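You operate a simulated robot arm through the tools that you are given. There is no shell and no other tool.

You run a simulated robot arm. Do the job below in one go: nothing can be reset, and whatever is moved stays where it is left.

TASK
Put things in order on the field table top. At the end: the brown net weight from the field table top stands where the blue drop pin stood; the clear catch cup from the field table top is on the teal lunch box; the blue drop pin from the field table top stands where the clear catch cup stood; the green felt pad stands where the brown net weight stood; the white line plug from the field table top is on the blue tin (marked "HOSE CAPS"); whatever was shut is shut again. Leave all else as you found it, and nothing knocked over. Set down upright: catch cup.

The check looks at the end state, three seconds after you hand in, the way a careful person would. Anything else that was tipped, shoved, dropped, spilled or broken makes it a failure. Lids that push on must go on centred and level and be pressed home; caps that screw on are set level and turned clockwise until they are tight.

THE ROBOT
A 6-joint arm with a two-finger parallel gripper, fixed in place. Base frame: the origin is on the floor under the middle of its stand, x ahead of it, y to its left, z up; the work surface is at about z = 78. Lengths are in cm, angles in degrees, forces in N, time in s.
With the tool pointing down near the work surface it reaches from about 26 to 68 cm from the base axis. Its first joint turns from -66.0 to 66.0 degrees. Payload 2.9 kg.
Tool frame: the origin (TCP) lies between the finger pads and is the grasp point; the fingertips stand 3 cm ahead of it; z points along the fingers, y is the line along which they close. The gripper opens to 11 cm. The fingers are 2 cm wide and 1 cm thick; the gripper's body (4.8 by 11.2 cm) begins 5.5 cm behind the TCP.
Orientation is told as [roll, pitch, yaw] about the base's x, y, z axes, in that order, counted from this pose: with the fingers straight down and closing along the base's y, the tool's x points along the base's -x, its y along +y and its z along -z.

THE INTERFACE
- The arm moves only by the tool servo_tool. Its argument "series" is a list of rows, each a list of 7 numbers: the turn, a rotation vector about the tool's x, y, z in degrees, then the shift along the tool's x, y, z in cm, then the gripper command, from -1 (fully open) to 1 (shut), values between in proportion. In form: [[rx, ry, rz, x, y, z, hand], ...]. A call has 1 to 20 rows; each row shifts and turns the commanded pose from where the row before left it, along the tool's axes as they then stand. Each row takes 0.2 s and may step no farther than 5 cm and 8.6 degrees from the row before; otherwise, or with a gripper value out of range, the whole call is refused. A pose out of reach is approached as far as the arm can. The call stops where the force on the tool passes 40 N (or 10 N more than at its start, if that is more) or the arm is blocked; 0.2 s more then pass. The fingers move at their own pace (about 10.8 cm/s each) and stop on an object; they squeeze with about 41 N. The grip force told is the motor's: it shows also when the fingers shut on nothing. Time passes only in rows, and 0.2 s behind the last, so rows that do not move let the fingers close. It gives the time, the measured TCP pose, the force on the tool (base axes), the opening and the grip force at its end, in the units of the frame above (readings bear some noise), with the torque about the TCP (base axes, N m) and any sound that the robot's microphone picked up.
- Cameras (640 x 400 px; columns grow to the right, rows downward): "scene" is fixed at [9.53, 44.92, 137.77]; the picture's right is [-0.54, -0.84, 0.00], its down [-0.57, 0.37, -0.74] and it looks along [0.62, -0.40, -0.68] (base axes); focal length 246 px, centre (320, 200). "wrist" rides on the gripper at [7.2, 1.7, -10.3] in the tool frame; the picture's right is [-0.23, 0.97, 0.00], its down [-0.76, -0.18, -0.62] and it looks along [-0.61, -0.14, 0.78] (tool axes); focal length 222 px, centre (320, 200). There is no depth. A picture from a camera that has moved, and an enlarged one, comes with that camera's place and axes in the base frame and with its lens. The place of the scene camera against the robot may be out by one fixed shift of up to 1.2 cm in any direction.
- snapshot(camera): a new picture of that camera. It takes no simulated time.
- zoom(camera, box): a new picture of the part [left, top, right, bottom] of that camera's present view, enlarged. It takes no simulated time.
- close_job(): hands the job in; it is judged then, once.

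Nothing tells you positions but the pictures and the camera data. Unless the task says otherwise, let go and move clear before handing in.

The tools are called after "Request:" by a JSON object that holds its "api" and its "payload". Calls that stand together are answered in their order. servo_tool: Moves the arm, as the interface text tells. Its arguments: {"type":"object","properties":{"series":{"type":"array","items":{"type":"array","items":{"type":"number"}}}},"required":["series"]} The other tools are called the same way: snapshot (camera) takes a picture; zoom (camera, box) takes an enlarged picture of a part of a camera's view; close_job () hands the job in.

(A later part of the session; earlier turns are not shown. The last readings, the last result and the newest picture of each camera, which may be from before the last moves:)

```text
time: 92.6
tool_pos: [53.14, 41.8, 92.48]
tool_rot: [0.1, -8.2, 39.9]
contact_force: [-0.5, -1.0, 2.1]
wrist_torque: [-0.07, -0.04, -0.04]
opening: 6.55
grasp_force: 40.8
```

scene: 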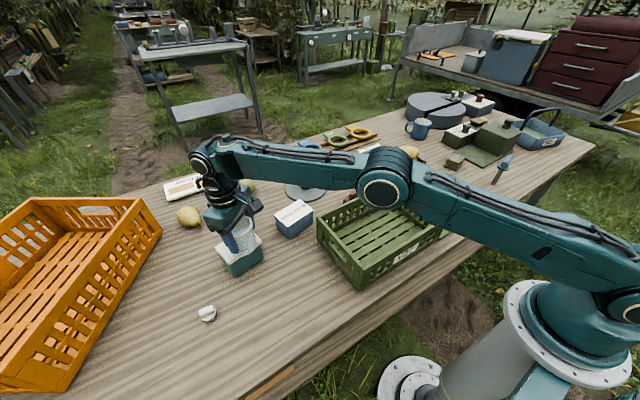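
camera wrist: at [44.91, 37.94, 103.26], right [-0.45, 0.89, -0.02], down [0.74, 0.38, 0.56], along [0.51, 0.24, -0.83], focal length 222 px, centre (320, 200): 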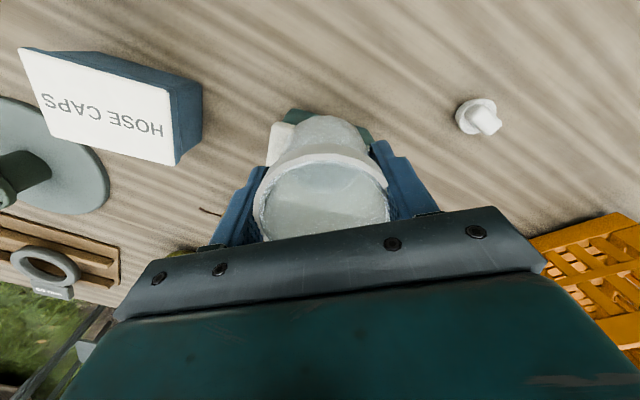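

Request:
{"api": "servo_tool", "payload": {"series": [[0, 0, 0, 0, 0, 0, -0.22], [0, 0, 0, 0, 0, 0, -0.35], [0, 0, 0, 0, 0, 0, -0.6], [0, 0, 0, 0, 0, 0, -0.6]]}}

Request:
{"api": "zoom", "payload": {"camera": "wrist", "box": [160, 60, 480, 260]}}

Request:
{"api": "zoom", "payload": {"camera": "scene", "box": [205, 195, 285, 285]}}

```text
time: 93.6
tool_pos: [53.01, 41.93, 92.3]
tool_rot: [0.1, -8.2, 39.8]
contact_force: [-0.4, -0.8, 0.3]
wrist_torque: [0.0, 0.01, 0.0]
opening: 8.83
grasp_force: 0.0
```

```text
2.00 times, centred on (320, 160) of wrist
camera zoom: at [45.32, 37.71, 101.58], right [-0.45, 0.89, 0.03], down [0.63, 0.29, 0.72], along [0.64, 0.35, -0.69], focal length 444 px, centre (320, 280)
```

zoom: 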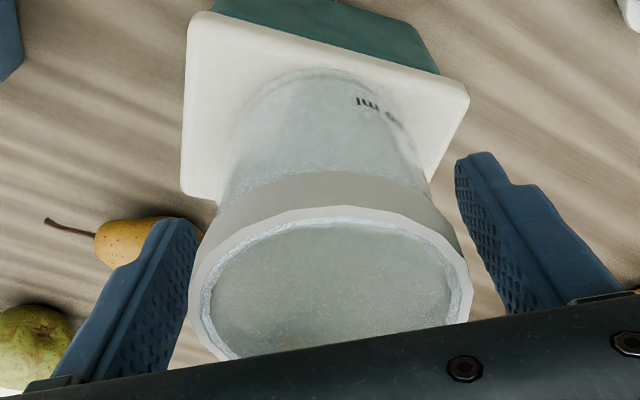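

```text
4.44 times, centred on (245, 240) of scene
camera zoom: at [9.53, 44.92, 137.77], right [-0.54, -0.84, 0.0], down [-0.57, 0.37, -0.74], along [0.62, -0.4, -0.68], focal length 1094 px, centre (653, 22)
```

zoom: 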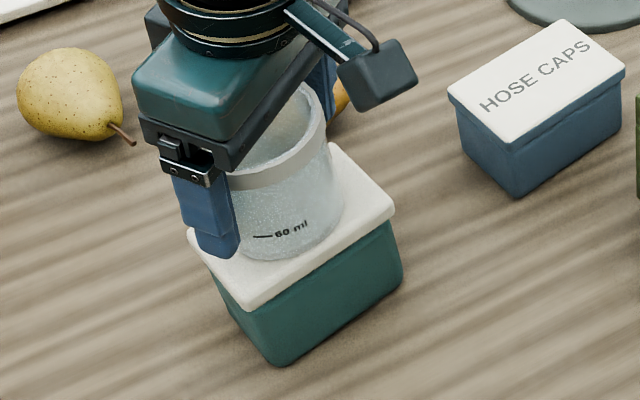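

The cup is released and upright. I'll retreat along the tool axis and check.

Request:
{"api": "servo_tool", "payload": {"series": [[0, 0, 0, 0, 0, -1, -0.7], [0, 0, 0, 0, 0, -2, -0.7], [0, 0, 0, 0, 0, -3, -0.7], [0, 0, 0, 1.5, 0, -3, -0.7], [0, 0, 0, 3, 0, -2, -0.7], [0, 0, 0, 3.5, 0, -2, -0.7], [0, 0, 0, 0, 0, 0, -0.7]]}}

Request:
{"api": "snapshot", "payload": {"camera": "scene"}}

Request:
{"api": "zoom", "payload": {"camera": "scene", "box": [195, 195, 285, 285]}}

```text
time: 95.2
tool_pos: [45.41, 35.71, 104.06]
tool_rot: [0.0, -8.0, 40.0]
contact_force: [0.0, 0.6, 1.2]
wrist_torque: [0.01, 0.0, -0.01]
opening: 9.31
grasp_force: 0.1
```

```text
taken
```

scene: 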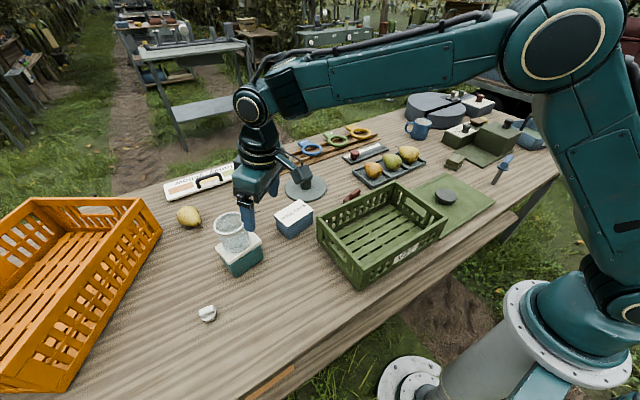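

```text
4.44 times, centred on (240, 240) of scene
camera zoom: at [9.53, 44.92, 137.77], right [-0.54, -0.84, 0.0], down [-0.57, 0.37, -0.74], along [0.62, -0.4, -0.68], focal length 1094 px, centre (676, 22)
```

zoom: 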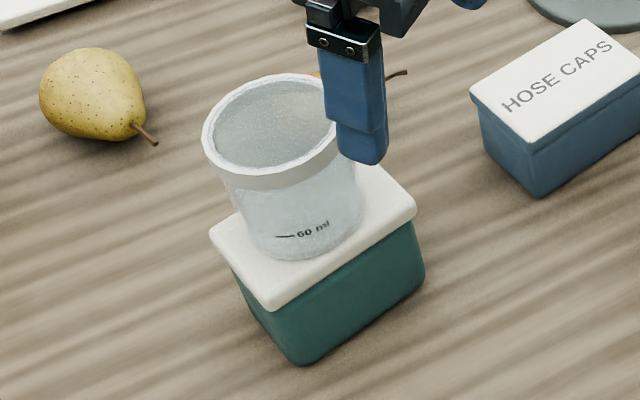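

The cup stands centred on the lunch box. Next is the white plug at about [42.7, 54.6], near the reach limit, so I'll level, turn to face it and look.

Request:
{"api": "servo_tool", "payload": {"series": [[0, 8.0, 0, 0, 0, 0, -1], [0, 0, -6, 0, 0, 0, -1], [0, 0, -6, 0, 0, 0, -1], [0, 0, 0, -1.49, 3.45, 0.75, -1], [0, 0, 0, -1.49, 3.45, 0.75, -1], [0, 0, 0, -1.49, 3.45, 0.75, -1], [0, 0, 0, -1.49, 3.45, 0.75, -1], [0, 0, 0, 0, 0, 0, -1]]}}

Request:
{"api": "snapshot", "payload": {"camera": "wrist"}}

Request:
{"api": "zoom", "payload": {"camera": "wrist", "box": [250, 60, 390, 180]}}

```text
time: 97.0
tool_pos: [38.32, 48.94, 101.11]
tool_rot: [0.1, -0.2, 51.9]
contact_force: [0.3, 0.4, -0.9]
wrist_torque: [-0.04, 0.01, 0.0]
opening: 11.0
grasp_force: 0.1
```

```text
taken
camera wrist: at [32.51, 44.28, 111.42], right [-0.63, 0.78, 0.0], down [0.61, 0.49, 0.63], along [0.49, 0.39, -0.78], focal length 222 px, centre (320, 200)
```

wrist: 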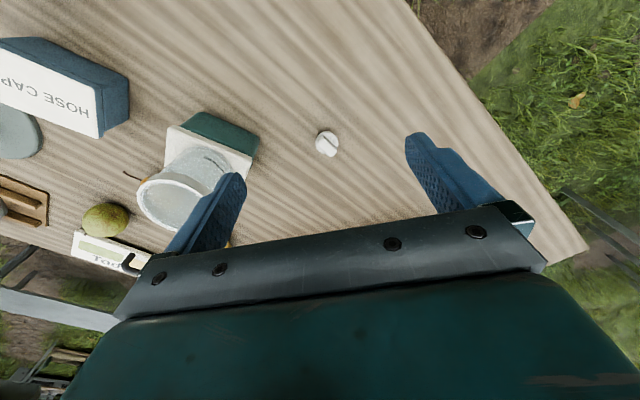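

```text
3.33 times, centred on (320, 120) of wrist
camera zoom: at [32.51, 44.28, 111.42], right [-0.63, 0.78, 0.0], down [0.61, 0.49, 0.63], along [0.49, 0.39, -0.78], focal length 740 px, centre (320, 467)
```

zoom: 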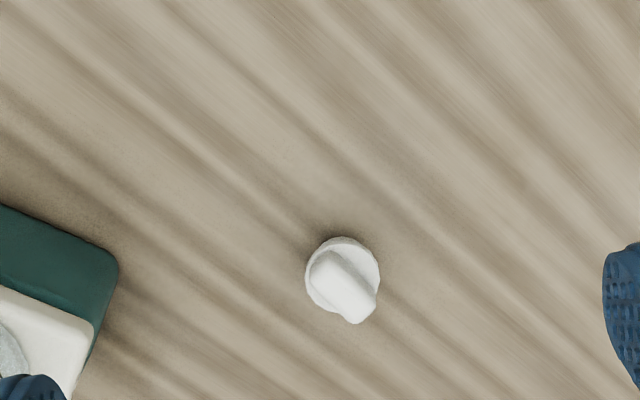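

The plug is at about [43.0, 54.2] and 3.5 cm across. I'll lean the tool 10° outward, open to about 6.6 cm and move to a pre-grasp point.

Request:
{"api": "servo_tool", "payload": {"series": [[0, -5, 0, 0, 0, 0, -0.2], [0, -5, 0, 0, 0, 0, -0.2], [0, 0, 0, -0.77, -0.11, 3.66, -0.2], [0, 0, 0, -0.77, -0.11, 3.66, -0.2], [0, 0, 0, -0.77, -0.11, 3.66, -0.2], [0, 0, 0, -0.77, -0.11, 3.66, -0.2], [0, 0, 0, 0, 0, 0, -0.2]]}}

Request:
{"api": "snapshot", "payload": {"camera": "wrist"}}

Request:
{"api": "zoom", "payload": {"camera": "wrist", "box": [240, 60, 400, 200]}}

Request:
{"api": "zoom", "payload": {"camera": "scene", "box": [150, 230, 280, 340]}}

```text
time: 98.6
tool_pos: [42.35, 53.23, 87.35]
tool_rot: [0.0, -10.1, 51.9]
contact_force: [0.5, -1.1, 0.6]
wrist_torque: [-0.02, 0.01, 0.01]
opening: 6.62
grasp_force: 0.1
```

```text
taken
camera wrist: at [35.46, 47.19, 96.22], right [-0.63, 0.78, 0.04], down [0.53, 0.39, 0.75], along [0.56, 0.49, -0.66], focal length 222 px, centre (320, 200)
```

wrist: 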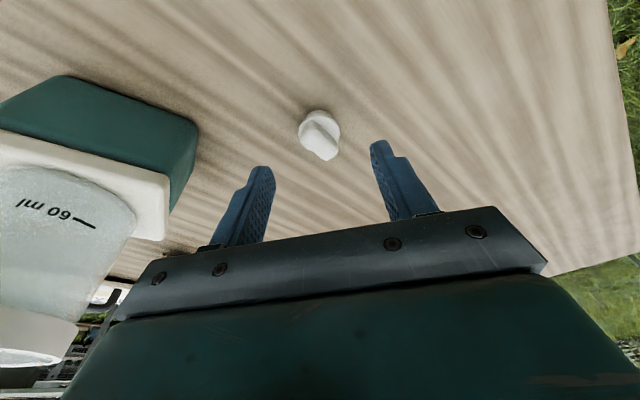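

```text
2.86 times, centred on (320, 130) of wrist
camera zoom: at [35.46, 47.19, 96.22], right [-0.63, 0.78, 0.04], down [0.53, 0.39, 0.75], along [0.56, 0.49, -0.66], focal length 635 px, centre (320, 400)
```

zoom: 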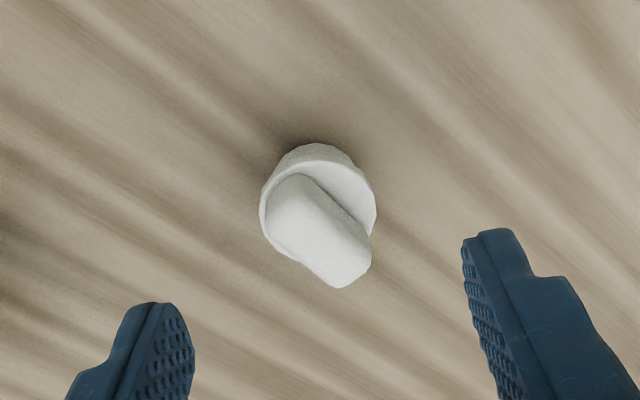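

```text
3.64 times, centred on (215, 285) of scene
camera zoom: at [9.53, 44.92, 137.77], right [-0.54, -0.84, 0.0], down [-0.57, 0.37, -0.74], along [0.62, -0.4, -0.68], focal length 895 px, centre (702, -109)
```

zoom: 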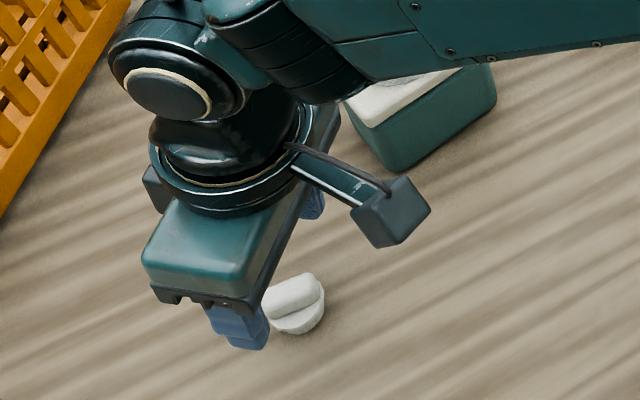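

The tool axis passes through the plug. I'll advance along the axis and grip it.

Request:
{"api": "servo_tool", "payload": {"series": [[0, 0, 0, 0, 0, 2, -0.2], [0, 0, 0, 0, 0, 2, -0.2], [0, 0, 0, 0, 0, 1.2, -0.2], [0, 0, 0, 0, 0, 0.7, -0.2], [0, 0, 0, 0, 0, 0, -0.2]]}}

Request:
{"api": "zoom", "payload": {"camera": "wrist", "box": [220, 80, 420, 240]}}

Request:
{"api": "zoom", "payload": {"camera": "scene", "box": [150, 230, 280, 340]}}

```text
time: 99.8
tool_pos: [43.02, 53.83, 81.43]
tool_rot: [0.1, -10.2, 51.9]
contact_force: [0.3, 0.4, 0.4]
wrist_torque: [0.01, 0.0, 0.02]
opening: 6.59
grasp_force: 0.1
```

```text
2.50 times, centred on (320, 160) of wrist
camera zoom: at [35.99, 47.87, 90.35], right [-0.63, 0.78, 0.04], down [0.53, 0.39, 0.75], along [0.56, 0.49, -0.66], focal length 555 px, centre (320, 300)
```

zoom: 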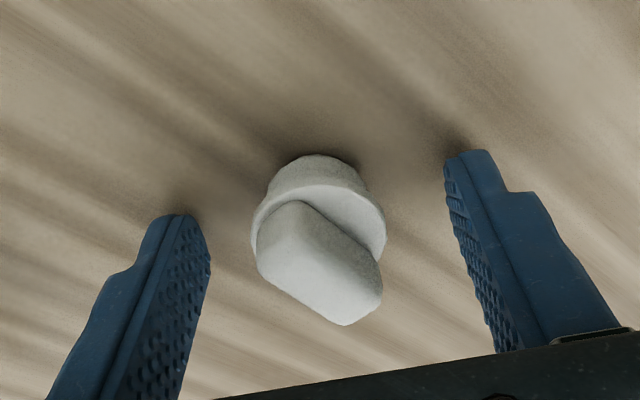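

```text
3.64 times, centred on (215, 285) of scene
camera zoom: at [9.53, 44.92, 137.77], right [-0.54, -0.84, 0.0], down [-0.57, 0.37, -0.74], along [0.62, -0.4, -0.68], focal length 895 px, centre (702, -109)
```

zoom: 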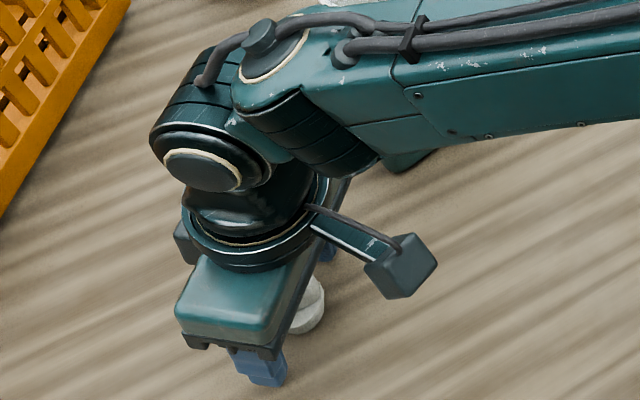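

Request:
{"api": "servo_tool", "payload": {"series": [[0, 0, 0, 0, 0, 0, 0.2], [0, 0, 0, 0, 0, 0, 1], [0, 0, 0, 0, 0, 0, 1], [0, 0, 0, 0, 0, -0.5, 1], [0, 0, 0, 0, 0, -1.5, 1], [0, 0, 0, 0, 0, 0, 1]]}}

Request:
{"api": "zoom", "payload": {"camera": "wrist", "box": [220, 80, 420, 240]}}

Request:
{"api": "zoom", "payload": {"camera": "scene", "box": [150, 230, 280, 340]}}

```text
time: 101.2
tool_pos: [42.71, 53.41, 83.37]
tool_rot: [0.1, -10.3, 51.9]
contact_force: [-0.2, 0.6, 0.5]
wrist_torque: [0.0, 0.03, 0.02]
opening: 3.0
grasp_force: 40.8
```

```text
2.50 times, centred on (320, 160) of wrist
camera zoom: at [35.74, 47.48, 92.34], right [-0.63, 0.78, 0.04], down [0.53, 0.39, 0.75], along [0.56, 0.49, -0.66], focal length 555 px, centre (320, 300)
```

zoom: 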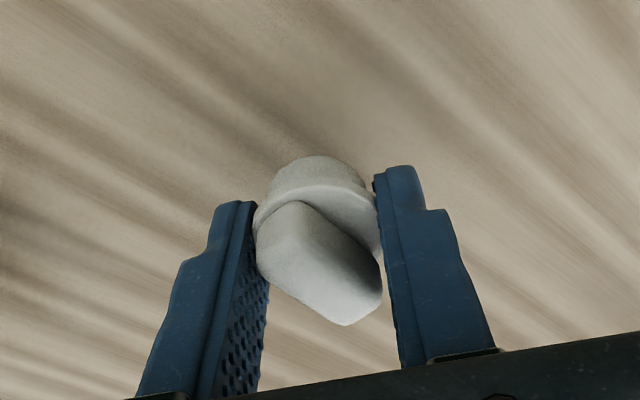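

```text
3.64 times, centred on (215, 285) of scene
camera zoom: at [9.53, 44.92, 137.77], right [-0.54, -0.84, 0.0], down [-0.57, 0.37, -0.74], along [0.62, -0.4, -0.68], focal length 895 px, centre (702, -109)
```

zoom: 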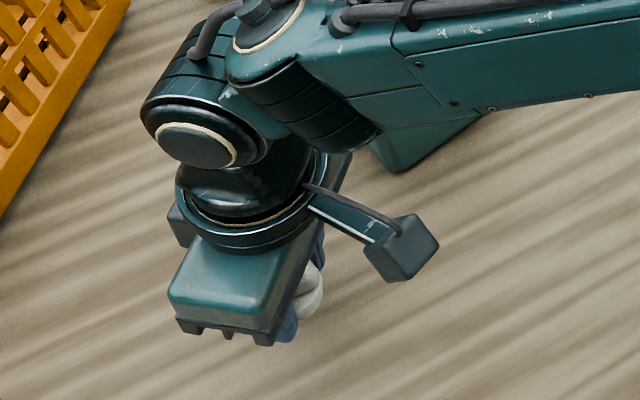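

The plug is gripped and upright. I'll carry it around the cup on the inner side to above the tin.

Request:
{"api": "servo_tool", "payload": {"series": [[0, 0, 0, 1.29, -0.135, -3.02, 1], [0, 0, 0, 1.29, -0.135, -3.02, 1], [0, 0, 0, 1.29, -0.135, -3.02, 1], [0, 0, 0, 1.29, -0.135, -3.02, 1], [0, 0, 0, 2.25, -3.38, -0.396, 1], [0, 0, 0, 2.25, -3.38, -0.396, 1], [0, 0, 0, 2.25, -3.38, -0.396, 1], [0, 0, 0, 2.25, -3.38, -0.396, 1], [0, 0, 0, 2.25, -3.38, -0.396, 1], [0, 0, 0, -0.94, -2.93, 0.166, 1], [0, 0, 0, -0.94, -2.93, 0.166, 1], [0, 0, 0, -0.94, -2.93, 0.166, 1], [0, 0, 0, -0.94, -2.93, 0.166, 1], [0, 0, 0, 0, 0, 0, 1]]}}

Request:
{"api": "snapshot", "payload": {"camera": "wrist"}}

Request:
{"api": "zoom", "payload": {"camera": "scene", "box": [230, 150, 360, 260]}}

```text
time: 104.2
tool_pos: [56.64, 23.67, 94.44]
tool_rot: [0.1, -10.3, 51.8]
contact_force: [0.1, 0.3, -0.5]
wrist_torque: [-0.02, 0.04, -0.01]
opening: 3.0
grasp_force: 41.4
```

```text
taken
camera wrist: at [49.72, 17.75, 103.16], right [-0.63, 0.78, 0.04], down [0.53, 0.39, 0.75], along [0.56, 0.49, -0.66], focal length 222 px, centre (320, 200)
```

wrist: 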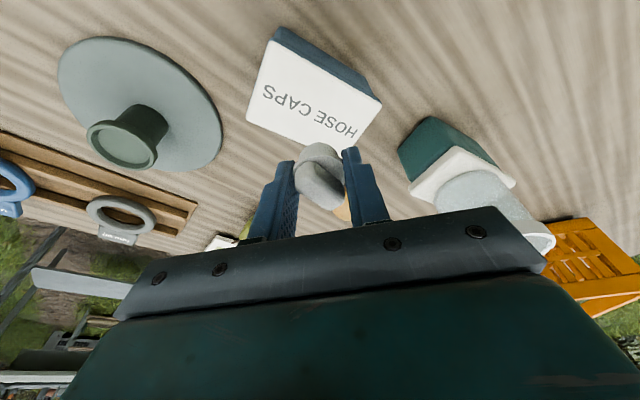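

```text
3.64 times, centred on (295, 205) of scene
camera zoom: at [9.53, 44.92, 137.77], right [-0.54, -0.84, 0.0], down [-0.57, 0.37, -0.74], along [0.62, -0.4, -0.68], focal length 895 px, centre (411, 182)
```

zoom: 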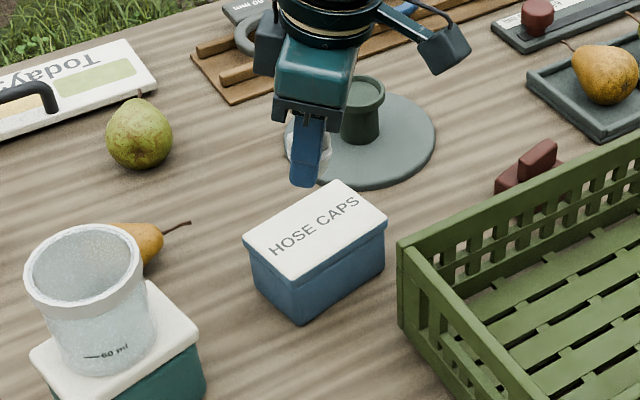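

Request:
{"api": "servo_tool", "payload": {"series": [[0, 0, 0, 0.44, 0, 2.46, 1], [0, 0, 0, 0.35, 0, 1.97, 1], [0, 0, 0, 0.18, 0, 0.98, 1], [0, 0, 0, 0, 0, 0, 1]]}}

Request:
{"api": "zoom", "payload": {"camera": "wrist", "box": [200, 20, 440, 220]}}

Request:
{"api": "zoom", "payload": {"camera": "scene", "box": [265, 175, 325, 235]}}

```text
time: 105.2
tool_pos: [56.44, 23.77, 88.81]
tool_rot: [0.0, -10.2, 51.9]
contact_force: [0.3, 0.1, -0.4]
wrist_torque: [0.0, 0.03, -0.01]
opening: 3.0
grasp_force: 40.8
```

```text
2.00 times, centred on (320, 120) of wrist
camera zoom: at [49.55, 17.85, 97.7], right [-0.63, 0.78, 0.04], down [0.53, 0.39, 0.75], along [0.56, 0.49, -0.66], focal length 444 px, centre (320, 360)
```

zoom: 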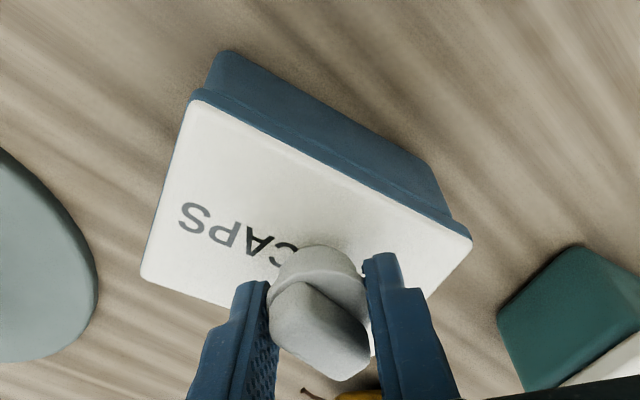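

```text
6.67 times, centred on (295, 205) of scene
camera zoom: at [9.53, 44.92, 137.77], right [-0.54, -0.84, 0.0], down [-0.57, 0.37, -0.74], along [0.62, -0.4, -0.68], focal length 1641 px, centre (487, 167)
```

zoom: 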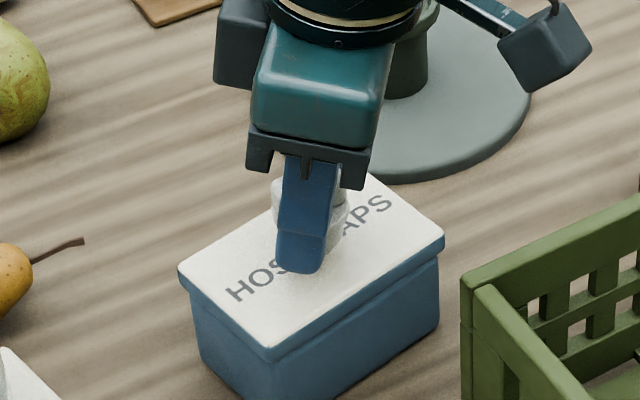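

Request:
{"api": "servo_tool", "payload": {"series": [[0, 0, 0, 0.07, 0, 0.4, 1], [0, 0, 0, 0.035, 0, 0.2, 1], [0, 0, 0, 0, 0, 0, 1]]}}

```text
time: 106.0
tool_pos: [56.37, 23.75, 88.27]
tool_rot: [0.1, -10.1, 51.8]
contact_force: [-0.1, -0.1, -0.7]
wrist_torque: [0.01, 0.01, 0.02]
opening: 3.01
grasp_force: 40.8
```

Request:
{"api": "servo_tool", "payload": {"series": [[0, 0, 0, 0.026, 0, 0.15, 1], [0, 0, 0, 0.018, 0, 0.1, 1], [0, 0, 0, 0, 0, 0, 1]]}}

```text
time: 106.8
tool_pos: [56.49, 23.91, 88.04]
tool_rot: [0.0, -10.2, 51.9]
contact_force: [-1.1, -2.0, 6.2]
wrist_torque: [-0.08, 0.04, 0.0]
opening: 2.97
grasp_force: 41.4
```

Contact on the tin lid. I'll ease off, release and back out along the axis.

Request:
{"api": "servo_tool", "payload": {"series": [[0, 0, 0, 0, 0, -0.05, 1], [0, 0, 0, 0, 0, 0, 0.4], [0, 0, 0, 0, 0, 0, 0.1], [0, 0, 0, 0, 0, 0, -0.1], [0, 0, 0, 0, 0, -1, -0.1], [0, 0, 0, 0, 0, -2, -0.1], [0, 0, 0, 0, 0, -3, -0.1], [0, 0, 0, 0, 0, -4, -0.1], [0, 0, 0, 0, 0, 0, -0.1]]}}

Request:
{"api": "zoom", "payload": {"camera": "wrist", "box": [200, 20, 440, 220]}}

Request:
{"api": "zoom", "payload": {"camera": "scene", "box": [265, 185, 325, 245]}}

```text
time: 108.8
tool_pos: [55.54, 22.6, 97.9]
tool_rot: [0.1, -10.1, 51.9]
contact_force: [-0.3, 0.6, -0.2]
wrist_torque: [0.0, -0.01, 0.01]
opening: 6.04
grasp_force: 0.2
```

```text
2.00 times, centred on (320, 120) of wrist
camera zoom: at [48.64, 16.5, 106.78], right [-0.63, 0.78, 0.04], down [0.54, 0.39, 0.75], along [0.56, 0.49, -0.66], focal length 444 px, centre (320, 360)
```

zoom: 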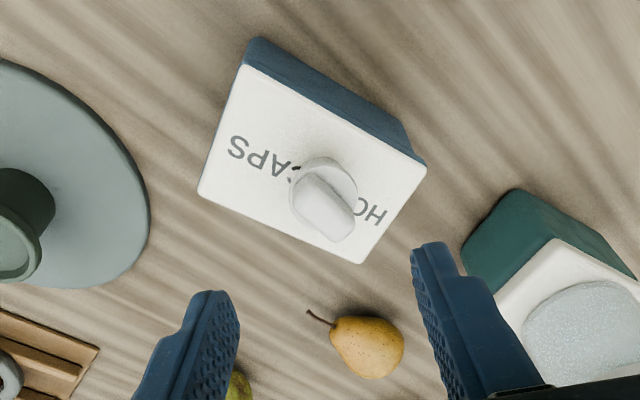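

```text
6.67 times, centred on (295, 215) of scene
camera zoom: at [9.53, 44.92, 137.77], right [-0.54, -0.84, 0.0], down [-0.57, 0.37, -0.74], along [0.62, -0.4, -0.68], focal length 1641 px, centre (487, 100)
```

zoom: 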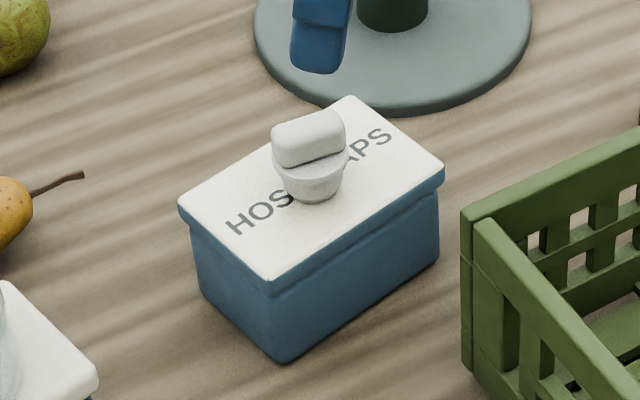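

The plug is standing on the tin. Now the pin: I'll level the tool, travel across and look at it closely.

Request:
{"api": "servo_tool", "payload": {"series": [[0, 5.05, 0, 0, 0, 0, -1], [0, 5.05, 0, 0, 0, 0, -1], [0, 0, 0, 0, 0, -4, -1], [0, 0, 0, 4.39, -1.7, -0.2, -1], [0, 0, 0, 4.39, -1.7, -0.2, -1], [0, 0, 0, 4.39, -1.7, -0.2, -1], [0, 0, 0, 4.39, -1.7, -0.2, -1], [0, 0, 0, 4.39, -1.7, -0.2, -1], [0, 0, 0, 4.39, -1.7, -0.2, -1], [0, 0, 0, 4.39, -1.7, -0.2, -1], [0, 0, 0, 4.39, -1.7, -0.2, -1], [0, 0, 0, 4.39, -1.7, -0.2, -1], [0, 0, 0, 4.39, -1.7, -0.2, -1], [0, 0, 0, 4.39, -1.7, -0.2, -1], [0, 0, 0, 4.39, -1.7, -0.2, -1], [0, 0, 0, 4.39, -1.7, 0, -1], [0, 0, 0, 4.39, -1.7, 0, -1], [0, 0, 0, 4.39, -1.7, 0, -1], [0, 0, 0, 0, 0, 0, -1]]}}

Request:
{"api": "servo_tool", "payload": {"series": [[0, 0, 8.58, 0, 0, 0, -1], [0, 0, 8.58, 0, 0, 0, -1], [0, 0, 8.58, 0, 0, 0, -1], [0, 0, 8.58, 0, 0, 0, -1], [0, 0, 8.58, 0, 0, 0, -1], [0, 0, 8.58, 0, 0, 0, -1], [0, 0, 8.58, 0, 0, 0, -1], [0, 0, 8.58, 0, 0, 0, -1], [0, 0, 8.58, 0, 0, 0, -1], [0, 0, 8.58, 0, 0, 0, -1], [0, 0, 8.58, 0, 0, 0, -1], [0, 0, 8.58, 0, 0, 0, -1], [0, 0, 8.58, 0, 0, 0, -1], [0, 0, 8.58, 0, 0, 0, -1], [0, 0, 8.58, 0, 0, 0, -1], [0, 0, 0, 0, 0, 0, -1]]}}

Request:
{"api": "snapshot", "payload": {"camera": "wrist"}}

Request:
{"api": "snapshot", "payload": {"camera": "scene"}}

```text
time: 112.8
tool_pos: [34.79, -44.93, 104.24]
tool_rot: [0.1, 0.0, 51.9]
contact_force: [-0.2, -0.9, 0.0]
wrist_torque: [0.01, 0.0, 0.0]
opening: 11.0
grasp_force: 0.1
```

```text
time: 116.2
tool_pos: [34.92, -45.09, 104.19]
tool_rot: [0.0, 0.1, -76.8]
contact_force: [-1.0, -0.2, 0.0]
wrist_torque: [0.0, -0.02, -0.04]
opening: 11.01
grasp_force: 0.1
```

```text
taken
camera wrist: at [34.86, -37.68, 114.52], right [1.0, 0.0, 0.0], down [0.0, -0.78, 0.62], along [0.0, -0.62, -0.78], focal length 222 px, centre (320, 200)
```

wrist: 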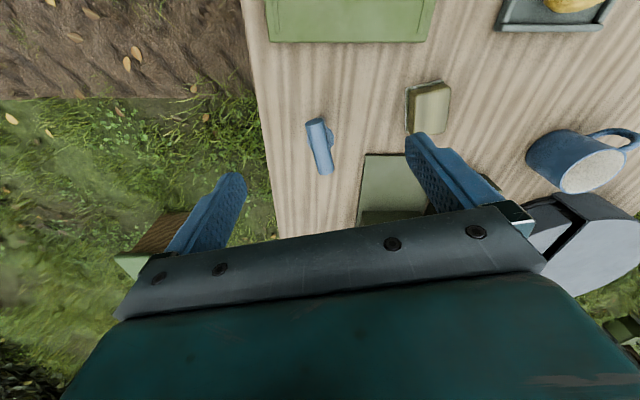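

```text
taken
```

scene: 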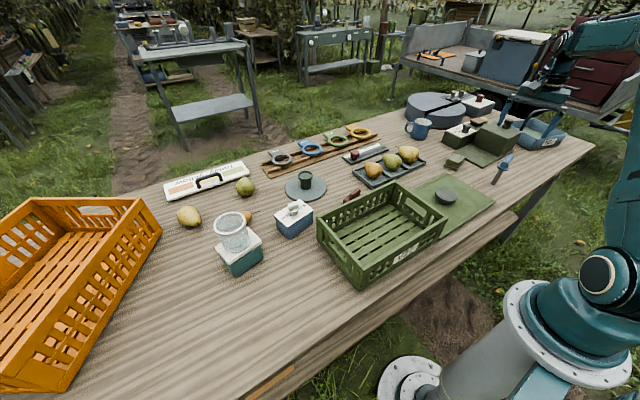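

Request:
{"api": "zoom", "payload": {"camera": "wrist", "box": [270, 95, 370, 195]}}

```text
4.00 times, centred on (320, 145) of wrist
camera zoom: at [34.86, -37.68, 114.52], right [1.0, 0.0, 0.0], down [0.0, -0.78, 0.62], along [0.0, -0.62, -0.78], focal length 888 px, centre (320, 420)
```

zoom: 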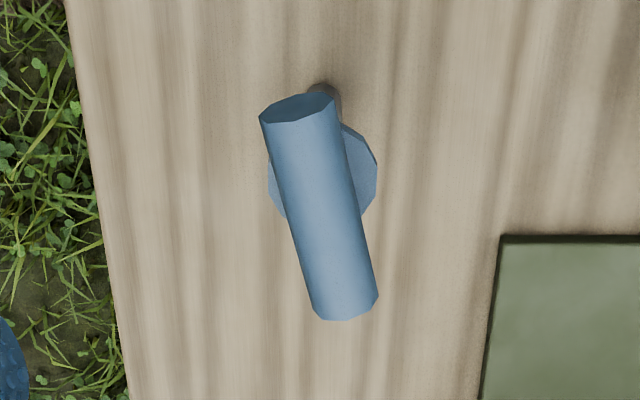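

Request:
{"api": "servo_tool", "payload": {"series": [[0, 0, 0.8, 0, 0, 0, -0.1], [0, 0, 0, -2.42, -0.507, 2.5, -0.1], [0, 0, 0, -2.42, -0.507, 2.5, -0.1], [0, 0, 0, 0, 0, 2.5, -0.1], [0, 0, 0, 0, 0, 0, -0.1]]}}

Request:
{"api": "zoom", "payload": {"camera": "wrist", "box": [220, 60, 420, 220]}}

Request:
{"api": "zoom", "payload": {"camera": "scene", "box": [460, 120, 550, 200]}}

```text
time: 117.4
tool_pos: [34.89, -50.02, 96.7]
tool_rot: [0.0, 0.1, -77.5]
contact_force: [0.2, 0.0, -1.1]
wrist_torque: [0.01, 0.02, 0.02]
opening: 6.07
grasp_force: 0.1
```

```text
2.50 times, centred on (320, 140) of wrist
camera zoom: at [34.91, -42.55, 106.98], right [1.0, -0.01, 0.0], down [-0.01, -0.78, 0.62], along [-0.01, -0.62, -0.78], focal length 555 px, centre (320, 350)
```

zoom: 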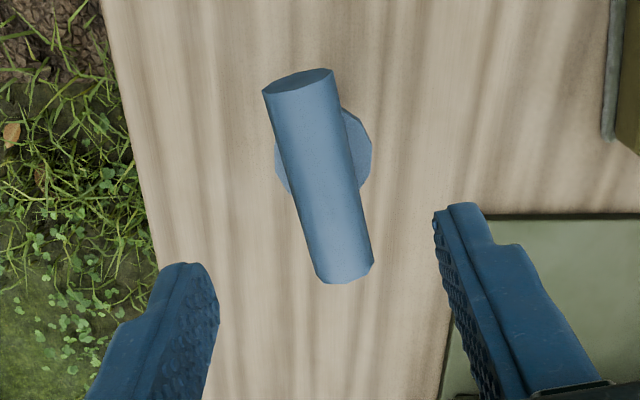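

```text
5.00 times, centred on (505, 160) of scene
camera zoom: at [9.53, 44.92, 137.77], right [-0.54, -0.84, 0.0], down [-0.57, 0.37, -0.74], along [0.62, -0.4, -0.68], focal length 1231 px, centre (-605, 400)
```

zoom: 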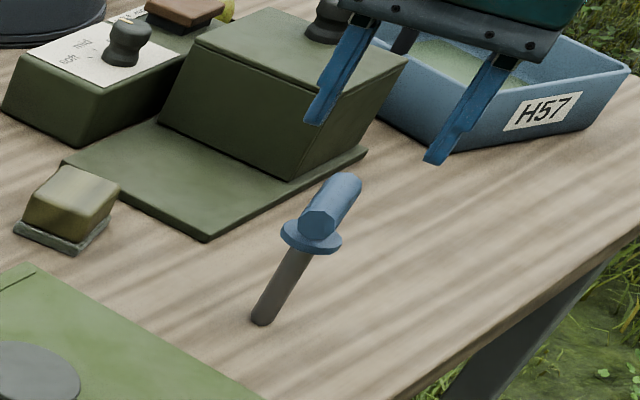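

Request:
{"api": "servo_tool", "payload": {"series": [[0, 0, 0, 0.15, 0, 3, -0.1], [0, 0, 0, 0, 0, 2.5, -0.1], [0, 0, 0, 0, 0, 1.3, -0.1], [0, 0, 0, 0, 0, 0, -0.1]]}}

Request:
{"api": "zoom", "payload": {"camera": "wrist", "box": [220, 60, 420, 220]}}

Request:
{"api": "zoom", "payload": {"camera": "scene", "box": [470, 130, 530, 190]}}

```text
time: 118.4
tool_pos: [34.68, -49.81, 90.01]
tool_rot: [0.0, 0.1, -77.5]
contact_force: [-0.1, -0.9, -0.9]
wrist_torque: [-0.01, -0.02, 0.01]
opening: 6.03
grasp_force: 0.1
```

```text
2.50 times, centred on (320, 140) of wrist
camera zoom: at [34.81, -42.39, 100.27], right [1.0, -0.01, 0.0], down [-0.01, -0.78, 0.62], along [-0.01, -0.62, -0.78], focal length 555 px, centre (320, 350)
```

zoom: 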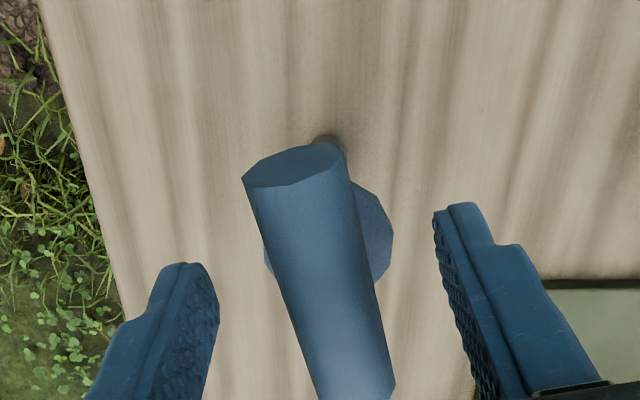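

```text
6.67 times, centred on (500, 160) of scene
camera zoom: at [9.53, 44.92, 137.77], right [-0.54, -0.84, 0.0], down [-0.57, 0.37, -0.74], along [0.62, -0.4, -0.68], focal length 1641 px, centre (-880, 467)
```

zoom: 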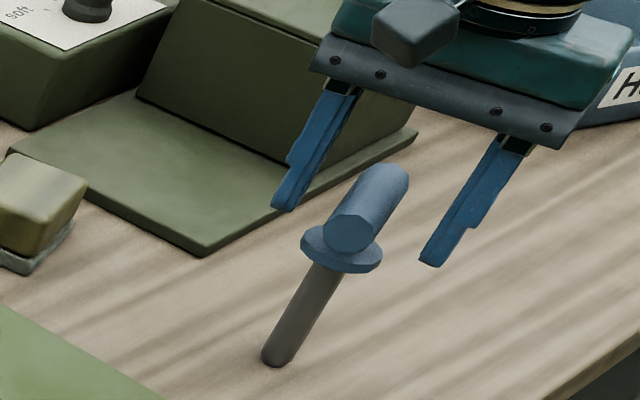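

Request:
{"api": "servo_tool", "payload": {"series": [[0, 0, 0, 0, -0.1, 0.1, -0.1], [0, 0, 0, 0, 0, 0, 0.38], [0, 0, 0, 0, 0, 0, 0.38]]}}

Request:
{"api": "zoom", "payload": {"camera": "wrist", "box": [220, 60, 420, 220]}}

Request:
{"api": "zoom", "payload": {"camera": "scene", "box": [470, 130, 530, 190]}}

```text
time: 119.2
tool_pos: [34.74, -49.79, 89.74]
tool_rot: [0.0, 0.1, -77.6]
contact_force: [0.5, 0.3, -0.1]
wrist_torque: [0.01, -0.03, 0.0]
opening: 3.42
grasp_force: 0.1
```

```text
2.50 times, centred on (320, 140) of wrist
camera zoom: at [34.76, -42.39, 100.17], right [1.0, -0.01, 0.0], down [-0.01, -0.78, 0.62], along [-0.01, -0.62, -0.78], focal length 555 px, centre (320, 350)
```

zoom: 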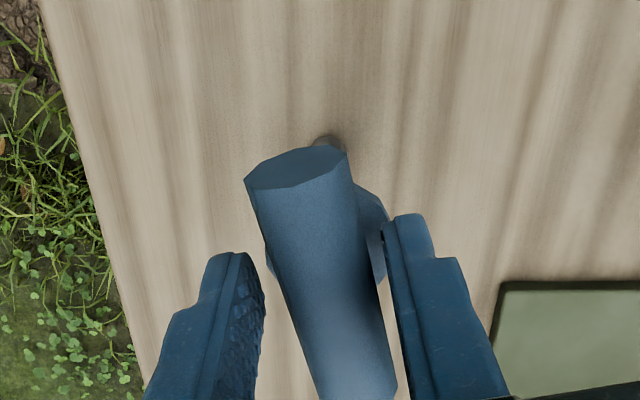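

```text
6.67 times, centred on (500, 160) of scene
camera zoom: at [9.53, 44.92, 137.77], right [-0.54, -0.84, 0.0], down [-0.57, 0.37, -0.74], along [0.62, -0.4, -0.68], focal length 1641 px, centre (-880, 467)
```

zoom: 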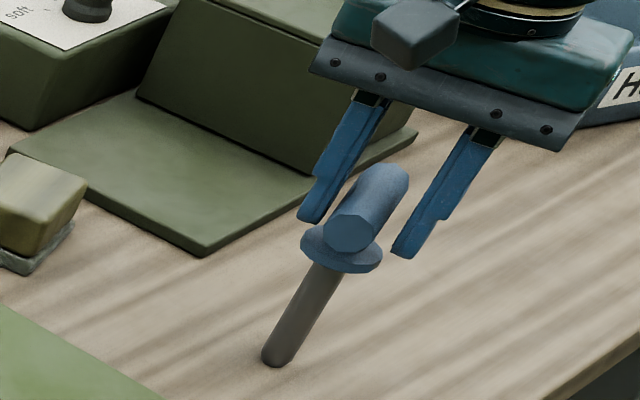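

Request:
{"api": "servo_tool", "payload": {"series": [[0, 0, 0, 0, 0, 0, 0.5], [0, 0, 0, 0, 0, 0, 1], [0, 0, 0, 0, 0, 0, 1]]}}

Request:
{"api": "zoom", "payload": {"camera": "wrist", "box": [220, 60, 420, 220]}}

Request:
{"api": "zoom", "payload": {"camera": "scene", "box": [470, 130, 530, 190]}}

```text
time: 120.0
tool_pos: [34.7, -49.77, 89.78]
tool_rot: [0.1, 0.1, -77.7]
contact_force: [0.4, -0.8, 0.8]
wrist_torque: [0.01, 0.03, -0.01]
opening: 2.19
grasp_force: 41.2
```

```text
2.50 times, centred on (320, 140) of wrist
camera zoom: at [34.76, -42.39, 100.17], right [1.0, -0.01, 0.0], down [-0.01, -0.78, 0.62], along [-0.01, -0.62, -0.78], focal length 555 px, centre (320, 350)
```

zoom: 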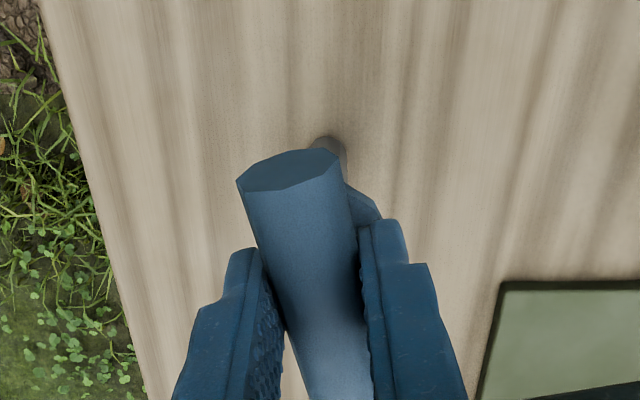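

```text
6.67 times, centred on (500, 160) of scene
camera zoom: at [9.53, 44.92, 137.77], right [-0.54, -0.84, 0.0], down [-0.57, 0.37, -0.74], along [0.62, -0.4, -0.68], focal length 1641 px, centre (-880, 467)
```

zoom: 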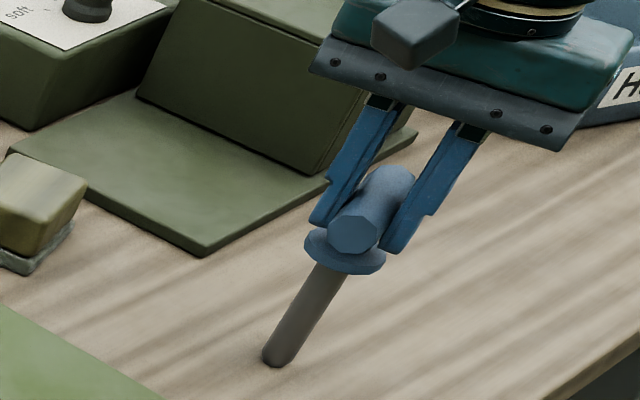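

Gripped on the crossbar. I'll lift slowly and see the whole shaft.

Request:
{"api": "servo_tool", "payload": {"series": [[0, 0, 0, 0, 0, -0.5, 1], [0, 0, 0, 0, 0, -1, 1], [0, 0, 0, 0, 0, -2, 1], [0, 0, 0, 0, 0, -2, 1], [0, 0, 0, 0, 0, 0, 1]]}}

Request:
{"api": "zoom", "payload": {"camera": "scene", "box": [460, 110, 540, 190]}}

Request:
{"api": "zoom", "payload": {"camera": "wrist", "box": [220, 60, 420, 220]}}

```text
time: 121.2
tool_pos: [34.89, -49.94, 95.3]
tool_rot: [0.0, 0.1, -77.7]
contact_force: [-0.8, 0.6, -0.6]
wrist_torque: [0.03, 0.01, 0.01]
opening: 2.17
grasp_force: 40.8
```

```text
5.00 times, centred on (500, 150) of scene
camera zoom: at [9.53, 44.92, 137.77], right [-0.54, -0.84, 0.0], down [-0.57, 0.37, -0.74], along [0.62, -0.4, -0.68], focal length 1231 px, centre (-580, 450)
```

zoom: 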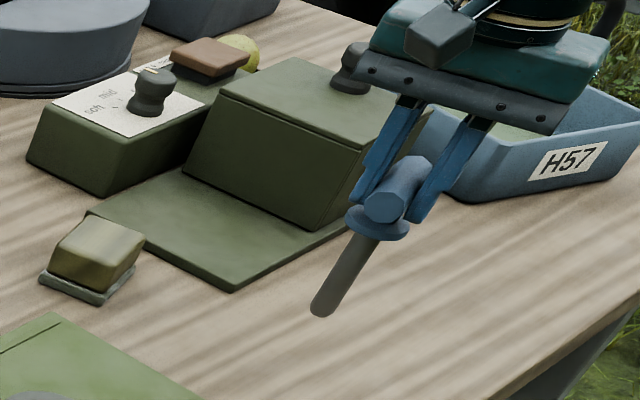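

```text
2.50 times, centred on (320, 140) of wrist
camera zoom: at [34.85, -42.44, 105.56], right [1.0, -0.01, 0.0], down [-0.01, -0.78, 0.62], along [-0.01, -0.62, -0.78], focal length 555 px, centre (320, 350)
```

zoom: 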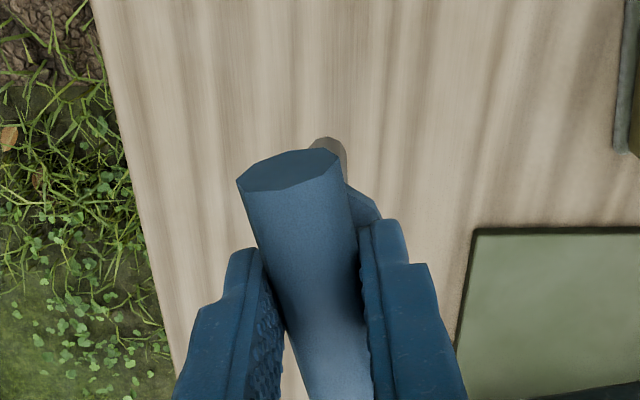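

Request:
{"api": "zoom", "payload": {"camera": "scene", "box": [490, 125, 540, 175]}}

Request:
{"api": "zoom", "payload": {"camera": "wrist", "box": [280, 90, 360, 160]}}

```text
8.00 times, centred on (515, 150) of scene
camera zoom: at [9.53, 44.92, 137.77], right [-0.54, -0.84, 0.0], down [-0.57, 0.37, -0.74], along [0.62, -0.4, -0.68], focal length 1969 px, centre (-1240, 600)
```

zoom: 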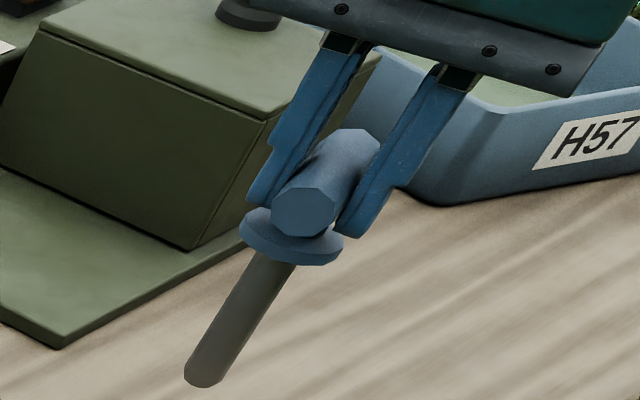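

```text
5.71 times, centred on (320, 125) of wrist
camera zoom: at [34.85, -42.44, 105.56], right [1.0, -0.01, 0.0], down [-0.01, -0.78, 0.62], along [-0.01, -0.62, -0.78], focal length 1269 px, centre (320, 629)
```

zoom: 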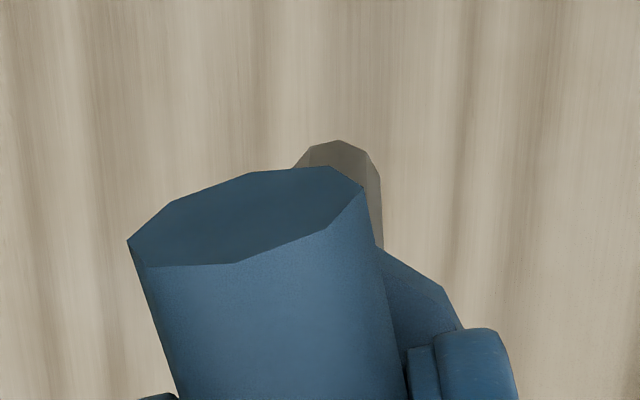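

The pin came free with its whole shaft showing and may lean a degree or two in the grip. I'll raise it and carry it to the cup's old spot, then check its uprightness there.

Request:
{"api": "servo_tool", "payload": {"series": [[0, 0, 0, 0, 0, -3, 1], [0, 0, 0, 0, 0, -4, 1], [0, 0, 0, 0, 0, -4, 1], [0, 0, -7.93, 0, 0, -0.7, 1], [0, 0, -7.93, 0, 0, 0, 1], [0, 0, -7.93, 0, 0, 0, 1], [0, 0, -7.93, 0, 0, 0, 1], [0, 0, -7.93, 0, 0, 0, 1], [0, 0, -7.93, 0, 0, 0, 1], [0, 0, 0, 0, 0, 0, 1]]}}

```text
time: 123.4
tool_pos: [34.77, -49.93, 107.11]
tool_rot: [0.1, 0.1, -29.9]
contact_force: [-0.4, -0.4, -1.8]
wrist_torque: [0.01, 0.01, -0.03]
opening: 2.18
grasp_force: 40.5
```

Request:
{"api": "servo_tool", "payload": {"series": [[0, 0, 0, 2.139, 4.143, 0, 1], [0, 0, 0, 2.139, 4.143, 0, 1], [0, 0, 0, 2.139, 4.143, 0, 1], [0, 0, 0, 2.139, 4.143, 0, 1], [0, 0, 0, 2.139, 4.143, 0, 1], [0, 0, 0, 2.139, 4.143, 0, 1], [0, 0, 0, 2.139, 4.143, 0, 1], [0, 0, 0, 2.139, 4.143, 0, 1], [0, 0, 0, 2.139, 4.143, 0, 1], [0, 0, 0, 2.139, 4.143, 0, 1], [0, 0, 0, 2.139, 4.143, 0, 1], [0, 0, 0, 2.139, 4.143, 0, 1], [0, 0, 0, 2.139, 4.143, 0, 1], [0, 0, 0, 2.139, 4.143, 0, 1], [0, 0, 0, 2.139, 4.143, 0, 1], [0, 0, 0, 2.139, 4.143, 0, 1], [0, 0, 0, 2.139, 4.143, 0, 1], [0, 0, 0, 2.139, 4.143, 0, 1], [0, 0, 0, 0, 0, 0, 1]]}}

Request:
{"api": "snapshot", "payload": {"camera": "scene"}}

Request:
{"api": "snapshot", "payload": {"camera": "wrist"}}

```text
time: 127.4
tool_pos: [38.65, 33.81, 107.03]
tool_rot: [0.1, 0.1, -30.0]
contact_force: [-0.1, -0.4, 0.0]
wrist_torque: [0.0, 0.01, 0.02]
opening: 2.19
grasp_force: 40.9
```

```text
taken
```

scene: 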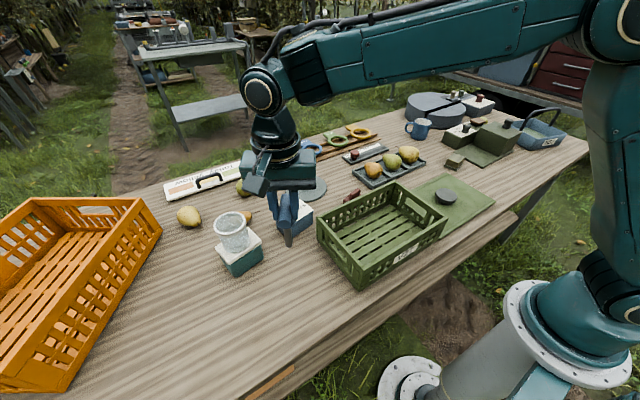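

```text
taken
camera wrist: at [33.2, 38.91, 117.37], right [0.68, 0.73, 0.0], down [0.57, -0.54, 0.62], along [0.45, -0.42, -0.78], focal length 222 px, centre (320, 200)
```

wrist: 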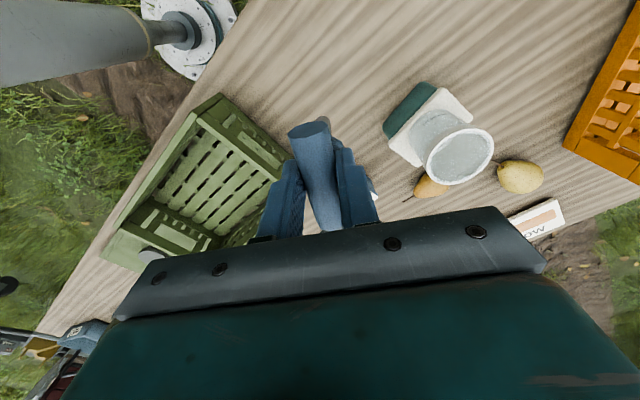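

Request:
{"api": "servo_tool", "payload": {"series": [[0, 0, 0, 0, 0, 3, 1], [0, 0, 0, 0, 0, 4, 1], [0, 0, 0, 0, 0, 4, 1], [0, 0, 0, 0, 0, 3, 1], [0, 0, 0, 0, 0, 1, 1], [0, 0, 0, 0, 0, 0, 1]]}}

Request:
{"api": "zoom", "payload": {"camera": "scene", "box": [260, 220, 330, 290]}}

Request:
{"api": "zoom", "payload": {"camera": "wrist", "box": [260, 80, 380, 180]}}

```text
time: 128.8
tool_pos: [38.74, 34.05, 92.12]
tool_rot: [0.1, 0.1, -29.9]
contact_force: [-0.7, -0.4, -1.3]
wrist_torque: [0.01, 0.02, 0.0]
opening: 2.16
grasp_force: 41.0
```

```text
5.71 times, centred on (295, 255) of scene
camera zoom: at [9.53, 44.93, 137.77], right [-0.54, -0.84, 0.0], down [-0.57, 0.37, -0.74], along [0.62, -0.4, -0.68], focal length 1407 px, centre (463, -114)
```

zoom: 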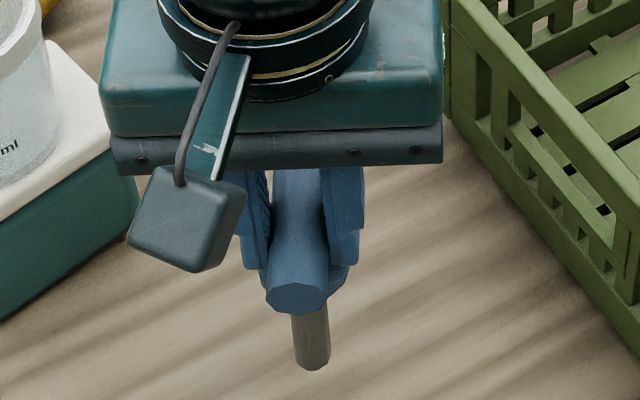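

```text
4.00 times, centred on (320, 130) of wrist
camera zoom: at [33.1, 39.04, 102.35], right [0.68, 0.73, 0.0], down [0.57, -0.54, 0.62], along [0.45, -0.42, -0.78], focal length 888 px, centre (320, 480)
```

zoom: 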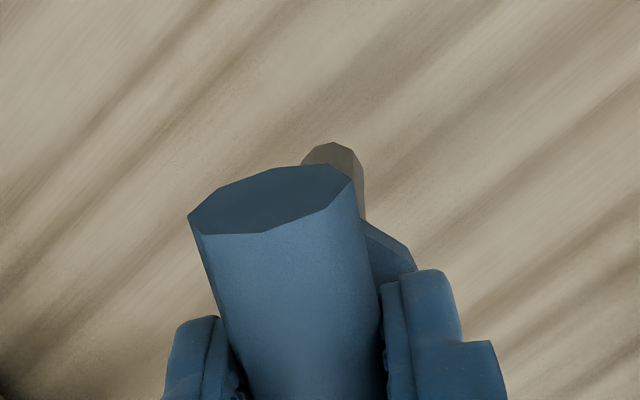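

Request:
{"api": "servo_tool", "payload": {"series": [[1.5, 0, 0, 0, 0, 0, 1], [0, 0, 0, 0, 0, 0.8, 1], [0, 0, 0, 0, 0, 0, 1]]}}

Request:
{"api": "zoom", "payload": {"camera": "wrist", "box": [260, 80, 380, 180]}}

Request:
{"api": "zoom", "payload": {"camera": "scene", "box": [270, 240, 320, 290]}}

```text
time: 129.6
tool_pos: [38.76, 33.96, 91.35]
tool_rot: [-1.4, 0.2, -29.9]
contact_force: [-0.3, -0.1, -0.8]
wrist_torque: [0.01, 0.02, -0.01]
opening: 2.17
grasp_force: 40.4
```

```text
4.00 times, centred on (320, 130) of wrist
camera zoom: at [33.29, 39.21, 101.59], right [0.68, 0.73, -0.02], down [0.58, -0.52, 0.63], along [0.44, -0.44, -0.78], focal length 888 px, centre (320, 480)
```

zoom: 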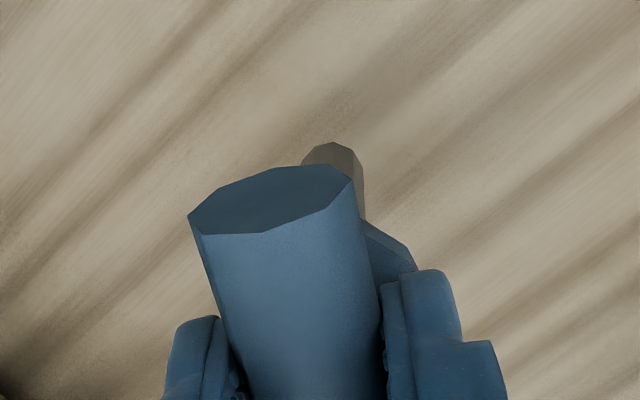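

```text
8.00 times, centred on (295, 265) of scene
camera zoom: at [9.53, 44.93, 137.77], right [-0.54, -0.84, 0.0], down [-0.57, 0.37, -0.74], along [0.62, -0.4, -0.68], focal length 1969 px, centre (520, -320)
```

zoom: 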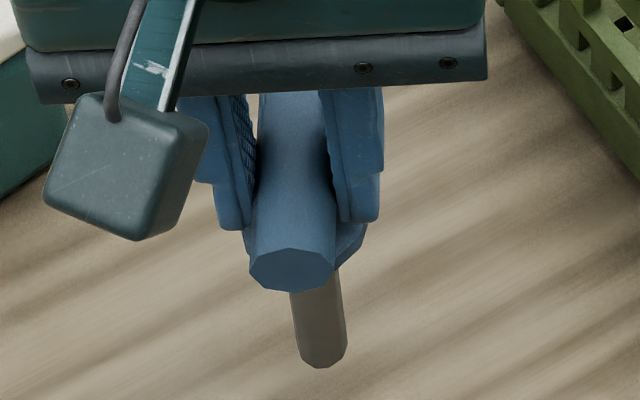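

Request:
{"api": "zoom", "payload": {"camera": "scene", "box": [282, 268, 308, 290]}}

```text
16.00 times, centred on (295, 279) of scene
camera zoom: at [9.53, 44.93, 137.77], right [-0.54, -0.84, 0.0], down [-0.57, 0.37, -0.74], along [0.62, -0.4, -0.68], focal length 3939 px, centre (720, -1064)
```

zoom: 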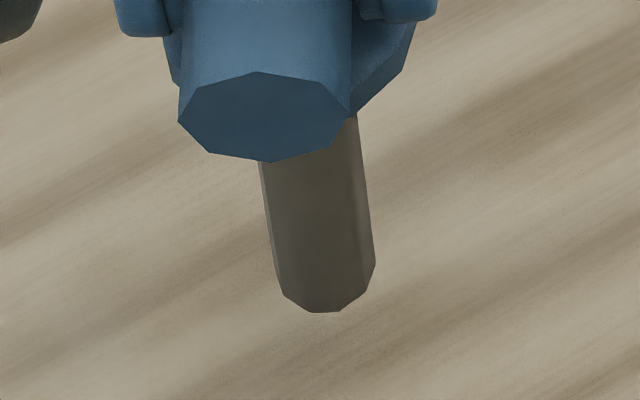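

The shaft now lines up exactly with vertical in the scene view. I'll lower to contact in small steps.

Request:
{"api": "servo_tool", "payload": {"series": [[0, 0, 0, 0, 0, 0.7, 1], [0, 0, 0, 0, 0, 0.5, 1], [0, 0, 0, 0, 0, 0, 1]]}}

```text
time: 130.4
tool_pos: [38.71, 33.9, 90.06]
tool_rot: [-1.5, 0.2, -30.0]
contact_force: [-0.4, 0.5, -1.8]
wrist_torque: [0.02, 0.01, 0.0]
opening: 2.19
grasp_force: 40.4
```

Request:
{"api": "servo_tool", "payload": {"series": [[0, 0, 0, 0, 0, 0.15, 1], [0, 0, 0, 0, 0, 0.1, 1], [0, 0, 0, 0, 0, 0, 1]]}}

```text
time: 131.2
tool_pos: [38.65, 33.81, 89.9]
tool_rot: [-1.4, 0.0, -30.0]
contact_force: [-0.4, -0.2, -1.1]
wrist_torque: [-0.01, -0.05, 0.03]
opening: 2.22
grasp_force: 41.2
```

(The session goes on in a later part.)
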